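You operate a simulated robot arm through the tools that you are given. There is no shell and no other tool. Be economical: measure what you need, move in short steps, check, and stop when the job is done.

Carry out the task below with a simulated robot arm. There is one attempt and no reset: what you move stays moved.

TASK
Shut the cards drawer.

It is judged by the outcome, as a careful person would: the job done as asked, and still so three seconds after it is handed in. It fails if anything else is knocked over, pushed out of place, dropped, spilled or broken.

THE ROBOT
A 6-joint arm with a two-finger parallel gripper, fixed in place. Base frame: the origin is at the foot of the arm, x ahead of it, y to its left, z up. Lengths are in m, angles in rad, forces in N, time in s.
With the tool pointing down near the work surface it reaches from about 0.24 to 0.66 m from the base axis. Its first joint turns from -1.152 to 1.152 rad. Payload 2.9 kg.
Tool frame: the origin (TCP) lies between the finger pads and is the grasp point; the fingertips stand 0.03 m ahead of it; z points along the fingers, y is the line along which they close. The gripper opens to 0.11 m. The fingers are 0.02 m wide and 0.01 m thick; the gripper's body (0.048 by 0.112 m) begins 0.055 m behind the TCP.
Orientation is told as [roll, pitch, yaw] about the base's x, y, z axes, in that order, counted from this pose: with the fingers straight down and closing along the base's y, the tool's x points along the base's -x, its y along +y and its z along -z.

THE INTERFACE
- The arm moves only by the tool play_rows. Its argument "increments" is a list of rows, each an object of numbers (a shift or turn left out is 0, a gripper value left out holds the last): "dx", "dy", "dz": the shift along the base's x, y, z in units of 500 mm (1.0 is 500 mm); "wx", "wy", "wz": the turn, a rotation vector about the base's x, y, z in units of 45 degrees (1.0 is 45 degrees). In form: [{"dx": .., "dy": .., "dz": .., "wx": .., "wy": .., "wz": ..}, ...]. A call has 1 to 10 rows; each row is the pose to reach, as a shift and turn from the pose commanded when the call began. "hand" is the opening, from 0 (shut) to 1 (fully open), set as the call begins (left out, the last holds). A call with a number of a shift or a turn outside -1 to 1 is refused whole. A row lasts 0.2 s, in which the tool goes at most 0.05 m and 0.15 rad; a call with a longer step from one row to the next is refused whole, and so is a gripper value outside its range. A pose out of reach is approached as far as the arm can. The call stops where the force on the tool passes 40 N (or 10 N more than at its start, if that is more) or the arm is blocked; 0.2 s more then pass. The fingers move at their own pace (about 0.108 m/s each) and stop on an object; they squeeze with about 27 N. The grip force told is the motor's: it shows also when the fingers shut on nothing. Time passes only in rows, and 0.2 s behind the last, so rows that repeat a pose let the fingers close. It gives the time, the measured TCP pose, the force on the tool (base axes), the opening and the grip force at its end, in the units of the frame above (readings bear some noise), and new pictures: "show" is both (left out), scene, wrist or none.
- Cameras (640 x 400 px; columns grow to the right, rows downward): "scene" is fixed at [0.0973, 0.4563, 1.3782]; the picture's right is [-0.54, -0.84, 0.00], its down [-0.61, 0.39, -0.69] and it looks along [0.58, -0.38, -0.72] (base axes); focal length 321 px, centre (320, 200). "wrist" rides on the gripper at [-0.036, 0, -0.057] in the tool frame; the picture's right is [0.00, -1.00, 0.00], its down [0.97, 0.00, -0.24] and it looks along [0.24, 0.00, 0.97] (tool axes); focal length 218 px, centre (320, 200).
- measure_at(camera, pixels): for up to 12 pixels [column, row] of the newest picture of that camera ("zoom" is the newest enlarged one), the place [x, y, z] in the base frame of the surface seen there, good to about 0.002 m, but the place of the scene camera against the robot may be out by one fixed shift of up to 0.018 m in any direction. No time passes.
- enlarge(camera, box): a new picture of the part [left, top, right, bottom] of that camera's present view, enlarged. No time passes.
- close_job(): hands the job in; it is judged then, once.

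Work in short steps. Measure before you move; look again where a grasp or a placing could have gone wrong, and mend it. You have 60 turns and 120 pictures in all, the two below and enlarged ones among them. Open the gripper and draw the arm clear of the work before you hand the job in, unless the task says otherwise; then end with one line.

The tools are called after "Request:" by a JSON object that holds its "fn" and its "kwargs". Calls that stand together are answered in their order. play_rows: Moves the arm, as the interface text tells. Its arguments: {"type":"object","properties":{"increments":{"type":"array"},"hand":{"type":"number"},"show":{"type":"string","enum":["both","scene","wrist","none"]}},"required":["increments"]} The other tools are called the same way: measure_at (camera, pixels) gives the place of the surface under pixels of a picture; enlarge (camera, box) takes an enlarged picture of a part of a camera's view; close_job () hands the job in.

At the start:

```text
clock: 0.0
ee_pos: [0.3334, 0.3015, 0.971]
tcp_rot: [-0.001, 0.0, -0.001]
ft_force: [-1.1, -0.5, 0.3]
opening: 0.11
grasp_force: 0.0
```

scene: 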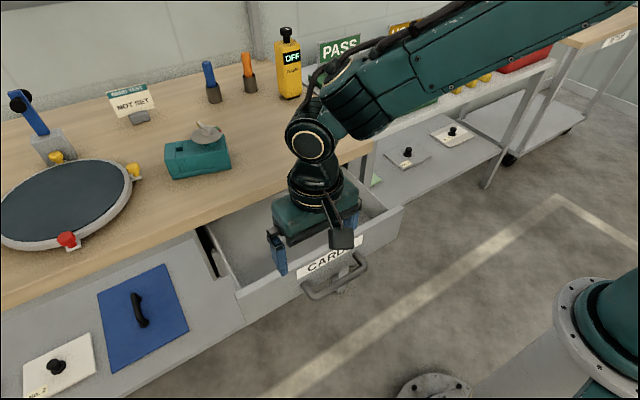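
wrist: 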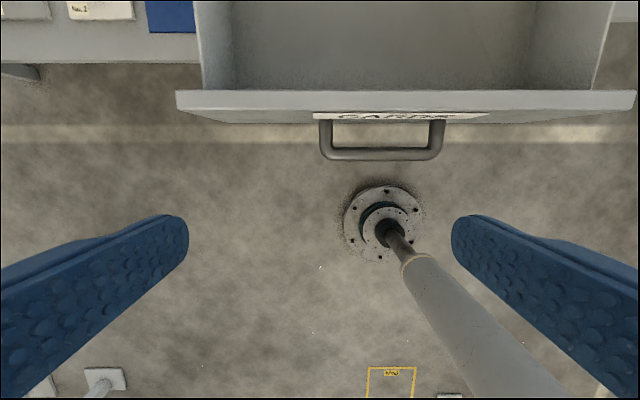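

The CARDS drawer is open toward the robot, with its handle at about (335,280) in the scene picture and (382,140) in the wrist picture. I'll measure the handle, the front panel and the table edge.

Request:
{"fn": "measure_at", "kwargs": {"camera": "wrist", "pixels": [[382, 154], [325, 140], [438, 140], [250, 98], [550, 98], [190, 105], [625, 105], [400, 40]]}}

Request:
{"fn": "measure_at", "kwargs": {"camera": "scene", "pixels": [[335, 290], [300, 270], [243, 298], [403, 208], [200, 230], [100, 270], [225, 180], [375, 180], [230, 250], [140, 310], [370, 145]]}}

Request:
{"fn": "enlarge", "kwargs": {"camera": "scene", "box": [180, 150, 420, 330]}}

```text
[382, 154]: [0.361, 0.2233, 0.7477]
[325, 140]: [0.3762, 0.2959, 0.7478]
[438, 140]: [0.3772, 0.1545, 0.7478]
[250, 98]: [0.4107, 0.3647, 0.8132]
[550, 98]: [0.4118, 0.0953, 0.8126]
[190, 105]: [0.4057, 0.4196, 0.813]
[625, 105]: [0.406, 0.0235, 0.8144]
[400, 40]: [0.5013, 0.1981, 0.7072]
```

```text
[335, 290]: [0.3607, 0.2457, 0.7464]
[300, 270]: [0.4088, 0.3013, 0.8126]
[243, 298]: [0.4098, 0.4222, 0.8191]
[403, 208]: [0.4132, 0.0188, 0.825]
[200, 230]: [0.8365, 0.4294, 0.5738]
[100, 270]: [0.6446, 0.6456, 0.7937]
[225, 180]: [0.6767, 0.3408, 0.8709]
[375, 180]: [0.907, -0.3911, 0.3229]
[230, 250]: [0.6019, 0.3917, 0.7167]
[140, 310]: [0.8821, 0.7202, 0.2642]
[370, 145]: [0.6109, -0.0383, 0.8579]
```

```text
2.22 times, centred on (300, 240) of scene
```

zoom: 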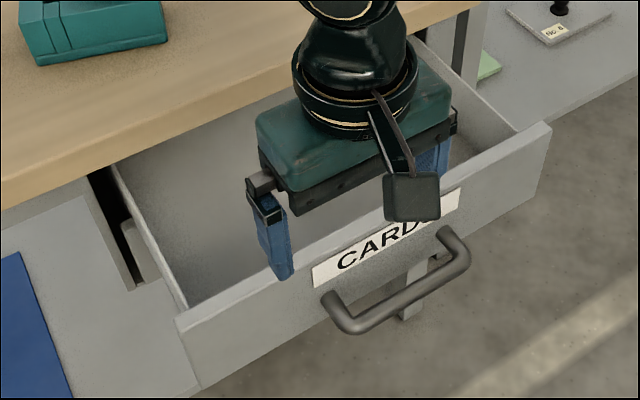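

The drawer front is at x≈0.40 with its top at z≈0.813, and the handle bar is at x≈0.36, z≈0.748, y≈0.225. Next I'll measure the table's front edge and the cabinet face to find where the drawer should stop.

Request:
{"fn": "measure_at", "kwargs": {"camera": "zoom", "pixels": [[150, 120], [150, 145], [60, 180], [60, 195], [450, 20], [40, 240], [100, 200], [130, 285], [490, 45], [405, 210], [350, 325], [445, 160]]}}

Request:
{"fn": "measure_at", "kwargs": {"camera": "wrist", "pixels": [[382, 119], [250, 108], [250, 118], [320, 125], [60, 40], [60, 58], [210, 50], [195, 20], [610, 20]]}}

```text
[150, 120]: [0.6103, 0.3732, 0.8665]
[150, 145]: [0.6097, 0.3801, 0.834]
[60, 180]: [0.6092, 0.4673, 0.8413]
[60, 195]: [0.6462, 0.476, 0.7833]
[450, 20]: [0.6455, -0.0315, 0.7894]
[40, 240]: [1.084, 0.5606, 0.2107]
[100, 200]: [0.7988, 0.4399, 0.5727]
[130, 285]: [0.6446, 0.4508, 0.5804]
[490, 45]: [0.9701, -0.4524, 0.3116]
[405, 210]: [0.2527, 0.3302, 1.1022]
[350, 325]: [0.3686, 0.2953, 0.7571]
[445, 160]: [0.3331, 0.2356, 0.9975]
```

```text
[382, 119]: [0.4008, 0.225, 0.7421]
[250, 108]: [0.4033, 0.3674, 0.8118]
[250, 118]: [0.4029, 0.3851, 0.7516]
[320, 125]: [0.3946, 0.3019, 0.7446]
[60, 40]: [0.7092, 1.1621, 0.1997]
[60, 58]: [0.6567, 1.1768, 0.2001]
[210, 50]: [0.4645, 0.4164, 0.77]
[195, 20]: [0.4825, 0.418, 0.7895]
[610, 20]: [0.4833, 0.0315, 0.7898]
```

The table's front edge is at x≈0.610 and the cabinet face at x≈0.645, so the drawer must travel about 0.225 m. I'll shut the fingers, tilt the tool so it leans back from the table edge, and lower it in front of the handle's middle at y≈0.225.

Request:
{"fn": "play_rows", "kwargs": {"hand": 0, "increments": [{"dx": -0.025, "dy": -0.04, "wy": -0.16}, {"dx": -0.05, "dy": -0.08, "wy": -0.32}, {"dx": -0.08, "dy": -0.12, "wy": -0.48}, {"dx": -0.09, "dy": -0.153, "wy": -0.637}, {"dx": -0.09, "dy": -0.153, "dz": -0.09, "wy": -0.637}, {"dx": -0.09, "dy": -0.153, "dz": -0.18, "wy": -0.637}, {"dx": -0.09, "dy": -0.153, "dz": -0.27, "wy": -0.637}, {"dx": -0.09, "dy": -0.153, "dz": -0.36, "wy": -0.637}, {"dx": -0.09, "dy": -0.153, "dz": -0.44, "wy": -0.637}, {"dx": -0.09, "dy": -0.153, "dz": -0.44, "wy": -0.637}]}}

```text
clock: 2.2
ee_pos: [0.2889, 0.2254, 0.7501]
tcp_rot: [0.001, -0.501, 0.0]
ft_force: [0.5, 0.5, 0.1]
opening: 0.0
grasp_force: 26.6
```

scene: 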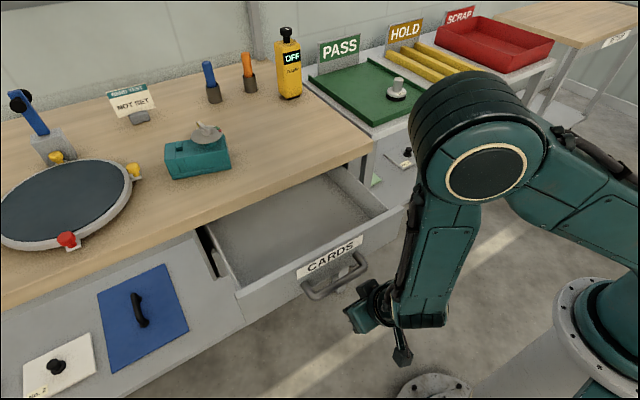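
wrist: 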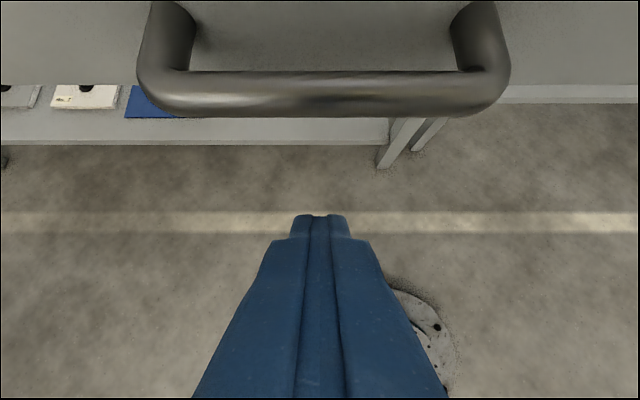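

The fingers are centred in front of the handle bar and the drawer is empty. I'll push along +x gently, in steps of about 10–15 mm.

Request:
{"fn": "play_rows", "kwargs": {"increments": [{"dx": 0.04}, {"dx": 0.07}, {"dx": 0.09}, {"dx": 0.11}, {"dx": 0.13}, {"dx": 0.15}, {"dx": 0.17}, {"dx": 0.19}, {"dx": 0.21}]}}

```text
clock: 4.2
ee_pos: [0.3941, 0.227, 0.7522]
tcp_rot: [0.001, -0.501, 0.0]
ft_force: [-1.0, -1.0, 0.4]
opening: 0.0
grasp_force: 27.5
```

scene: 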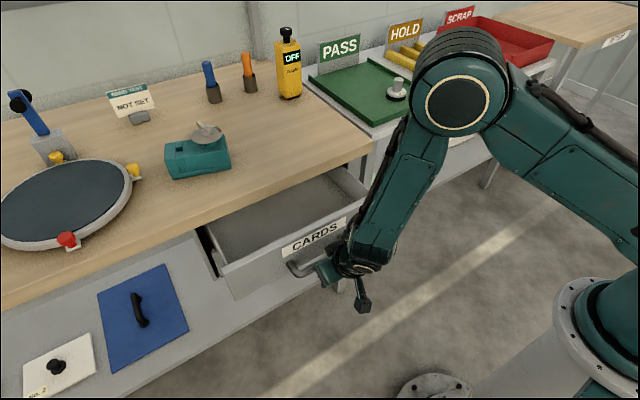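
wrist: 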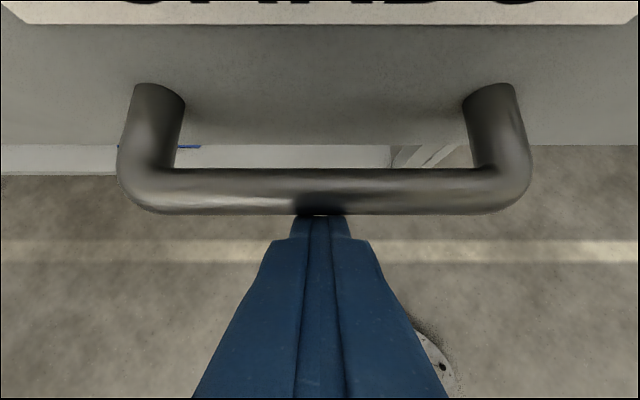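

The drawer slides in with little force and straight. I'll keep pushing.

Request:
{"fn": "play_rows", "kwargs": {"increments": [{"dx": 0.02}, {"dx": 0.04}, {"dx": 0.06}, {"dx": 0.08}, {"dx": 0.1}, {"dx": 0.12}, {"dx": 0.14}, {"dx": 0.16}, {"dx": 0.18}, {"dx": 0.2}]}}

```text
clock: 6.4
ee_pos: [0.4941, 0.2258, 0.7515]
tcp_rot: [0.001, -0.501, 0.001]
ft_force: [-1.4, -0.3, 1.1]
opening: 0.0
grasp_force: 27.2
```

scene: 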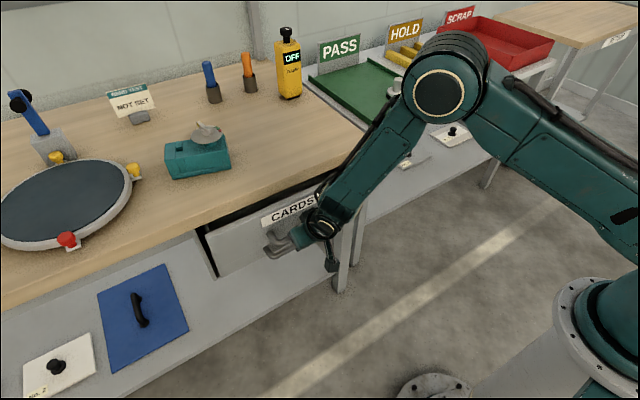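
wrist: 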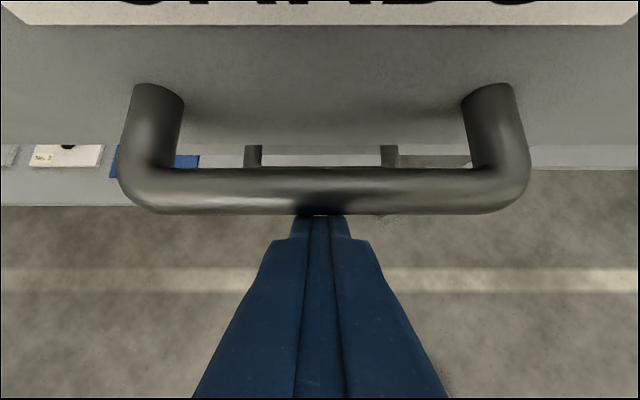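

The drawer front is now close to the cabinet, with a gap still visible at (210,250). I'll go on in finer steps until the force rises at the stop.

Request:
{"fn": "play_rows", "kwargs": {"increments": [{"dx": 0.015}, {"dx": 0.03}, {"dx": 0.045}, {"dx": 0.06}, {"dx": 0.075}, {"dx": 0.09}, {"dx": 0.1}, {"dx": 0.11}, {"dx": 0.12}]}}

Request:
{"fn": "enlarge", "kwargs": {"camera": "scene", "box": [180, 130, 420, 280]}}

```text
clock: 8.4
ee_pos: [0.5505, 0.2259, 0.749]
tcp_rot: [-0.003, -0.492, 0.004]
ft_force: [-12.4, 0.5, 0.0]
opening: 0.0
grasp_force: 26.6
```

scene: 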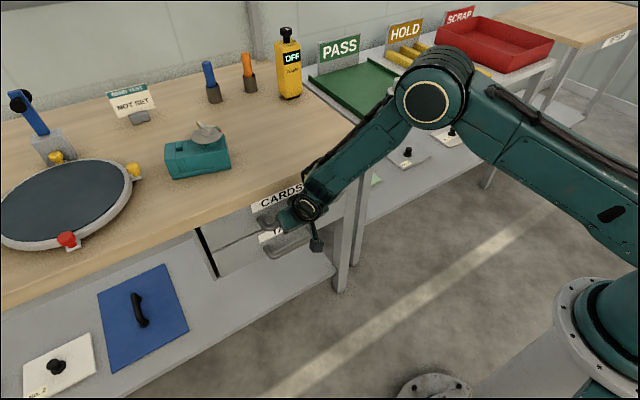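
wrist: 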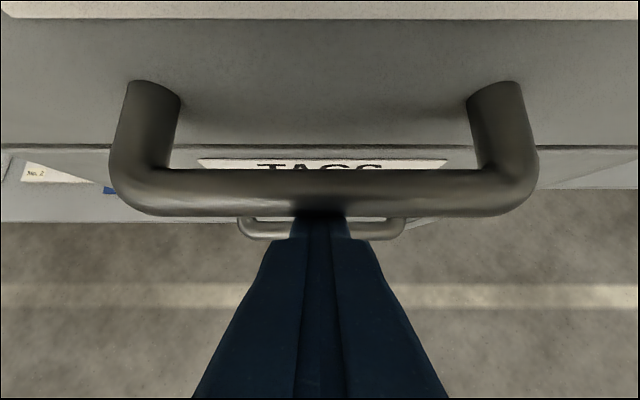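

```text
2.67 times, centred on (300, 205) of scene
```

zoom: 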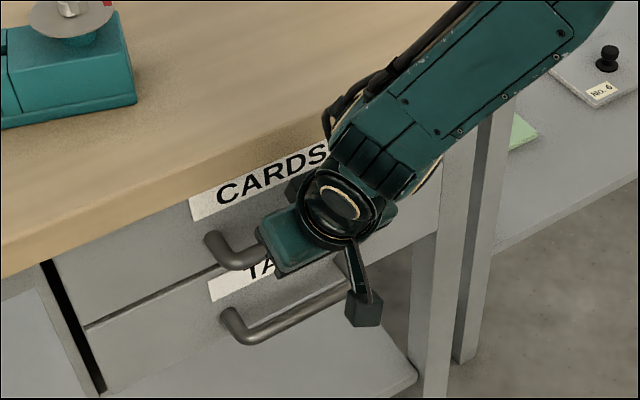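

The force has risen to 12 N at x=0.5505, and a shut TAGS drawer is visible below. I'll measure the two fronts to compare them.

Request:
{"fn": "measure_at", "kwargs": {"camera": "zoom", "pixels": [[100, 270], [130, 260], [100, 300], [110, 340], [170, 310], [60, 265], [20, 290], [240, 255], [260, 325], [200, 205], [410, 215], [400, 240]]}}

Request:
{"fn": "measure_at", "kwargs": {"camera": "wrist", "pixels": [[320, 80], [320, 130], [60, 100], [60, 160], [580, 100], [580, 165], [260, 166], [320, 205]]}}

```text
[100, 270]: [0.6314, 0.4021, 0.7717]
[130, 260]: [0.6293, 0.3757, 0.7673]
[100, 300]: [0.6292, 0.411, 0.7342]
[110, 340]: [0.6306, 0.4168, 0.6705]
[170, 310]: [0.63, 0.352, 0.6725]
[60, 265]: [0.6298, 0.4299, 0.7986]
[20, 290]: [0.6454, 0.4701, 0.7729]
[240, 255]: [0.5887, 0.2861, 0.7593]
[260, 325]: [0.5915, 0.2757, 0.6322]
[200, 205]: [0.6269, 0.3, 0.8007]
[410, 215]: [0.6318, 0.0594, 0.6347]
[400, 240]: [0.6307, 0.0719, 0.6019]
```

```text
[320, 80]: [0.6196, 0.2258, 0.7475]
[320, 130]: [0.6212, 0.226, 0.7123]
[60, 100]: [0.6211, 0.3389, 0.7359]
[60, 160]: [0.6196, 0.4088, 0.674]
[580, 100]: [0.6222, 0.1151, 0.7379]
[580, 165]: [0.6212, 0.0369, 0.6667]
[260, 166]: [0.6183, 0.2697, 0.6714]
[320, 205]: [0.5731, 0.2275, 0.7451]
```

The CARDS front (x≈0.630) is flush with the TAGS front (≈0.630). I'll press a few millimetres more to confirm the stop, then look at the force.

Request:
{"fn": "play_rows", "kwargs": {"increments": [{"dx": 0.008}, {"dx": 0.014}, {"dx": 0.014}], "show": "none"}}

```text
clock: 9.2
ee_pos: [0.5525, 0.2256, 0.7451]
tcp_rot: [-0.004, -0.479, 0.009]
ft_force: [-0.2, 0.2, -0.2]
opening: 0.0
grasp_force: 26.5
stopped in row 3: the force on the tool passed its limit (the readings are from after the stop); the commanded pose is now the measured one
```

The force limit tripped with almost no motion, so the drawer is on its stop. I'll back the tool straight out.

Request:
{"fn": "play_rows", "kwargs": {"increments": [{"dx": -0.03}, {"dx": -0.08}, {"dx": -0.16}, {"dx": -0.24}, {"dx": -0.32}, {"dx": -0.4}, {"dx": -0.46}, {"dx": -0.46, "dz": 0.09}, {"dx": -0.46, "dz": 0.18}, {"dx": -0.46, "dz": 0.27}], "hand": 0}}

Request:
{"fn": "enlarge", "kwargs": {"camera": "scene", "box": [180, 130, 420, 280]}}

```text
clock: 11.4
ee_pos: [0.323, 0.2273, 0.8825]
tcp_rot: [-0.005, -0.477, 0.006]
ft_force: [-0.4, 0.2, 0.1]
opening: 0.0
grasp_force: 27.1
```

scene: 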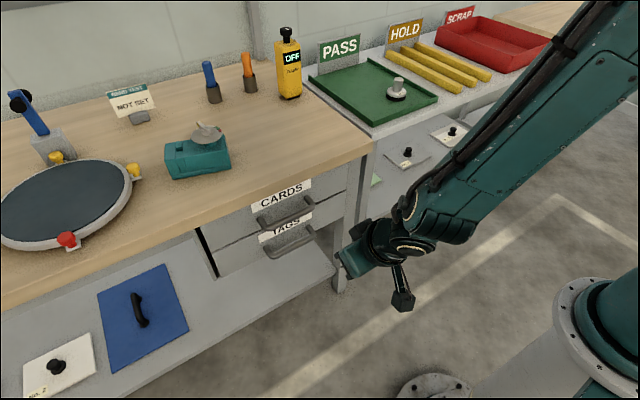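
wrist: 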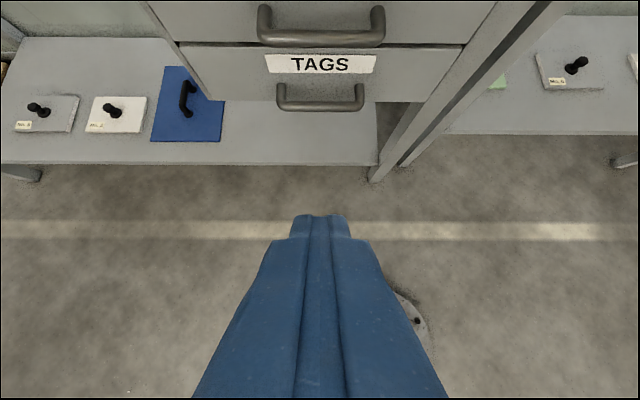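

```text
2.67 times, centred on (300, 205) of scene
```

zoom: 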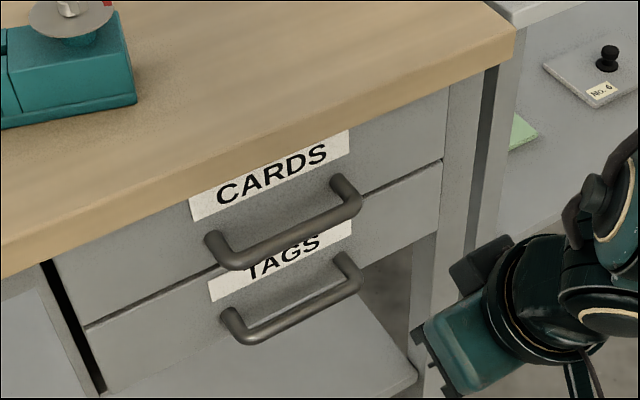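

The arm is clear. I'll open the gripper and check that the drawer has stayed shut.

Request:
{"fn": "play_rows", "kwargs": {"hand": 1, "increments": [{"dz": 0.05}, {"dz": 0.1}, {"dz": 0.1}, {"dz": 0.1}], "show": "scene"}}

Request:
{"fn": "measure_at", "kwargs": {"camera": "scene", "pixels": [[218, 231], [230, 227], [222, 258], [260, 245], [330, 185], [325, 210]]}}

```text
clock: 12.4
ee_pos: [0.3226, 0.226, 0.9324]
tcp_rot: [-0.006, -0.48, 0.004]
ft_force: [-0.1, 0.1, 0.0]
opening: 0.1097
grasp_force: 0.0
```

scene: 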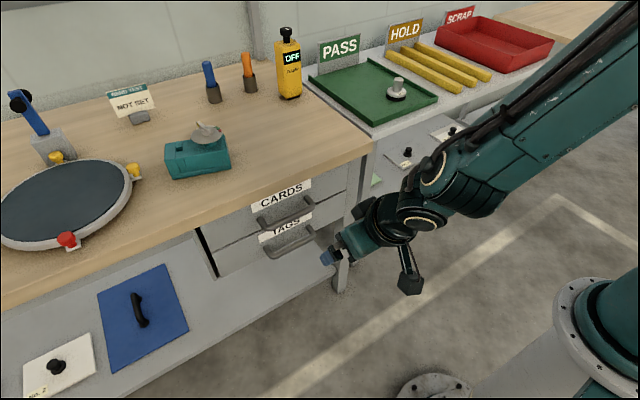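

```text
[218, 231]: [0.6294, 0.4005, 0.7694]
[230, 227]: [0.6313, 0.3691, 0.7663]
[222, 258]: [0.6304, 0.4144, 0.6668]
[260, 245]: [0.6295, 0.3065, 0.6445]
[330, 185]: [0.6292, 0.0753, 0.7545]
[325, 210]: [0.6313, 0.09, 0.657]
```

The CARDS front is still flush with TAGS (x≈0.630 for both), and nothing else has moved.

Request:
{"fn": "close_job", "kwargs": {}}

```text
The job is handed in.
```

The CARDS drawer is shut against its stop and flush with the TAGS drawer below; the gripper is open, the arm is clear, and nothing else was disturbed.
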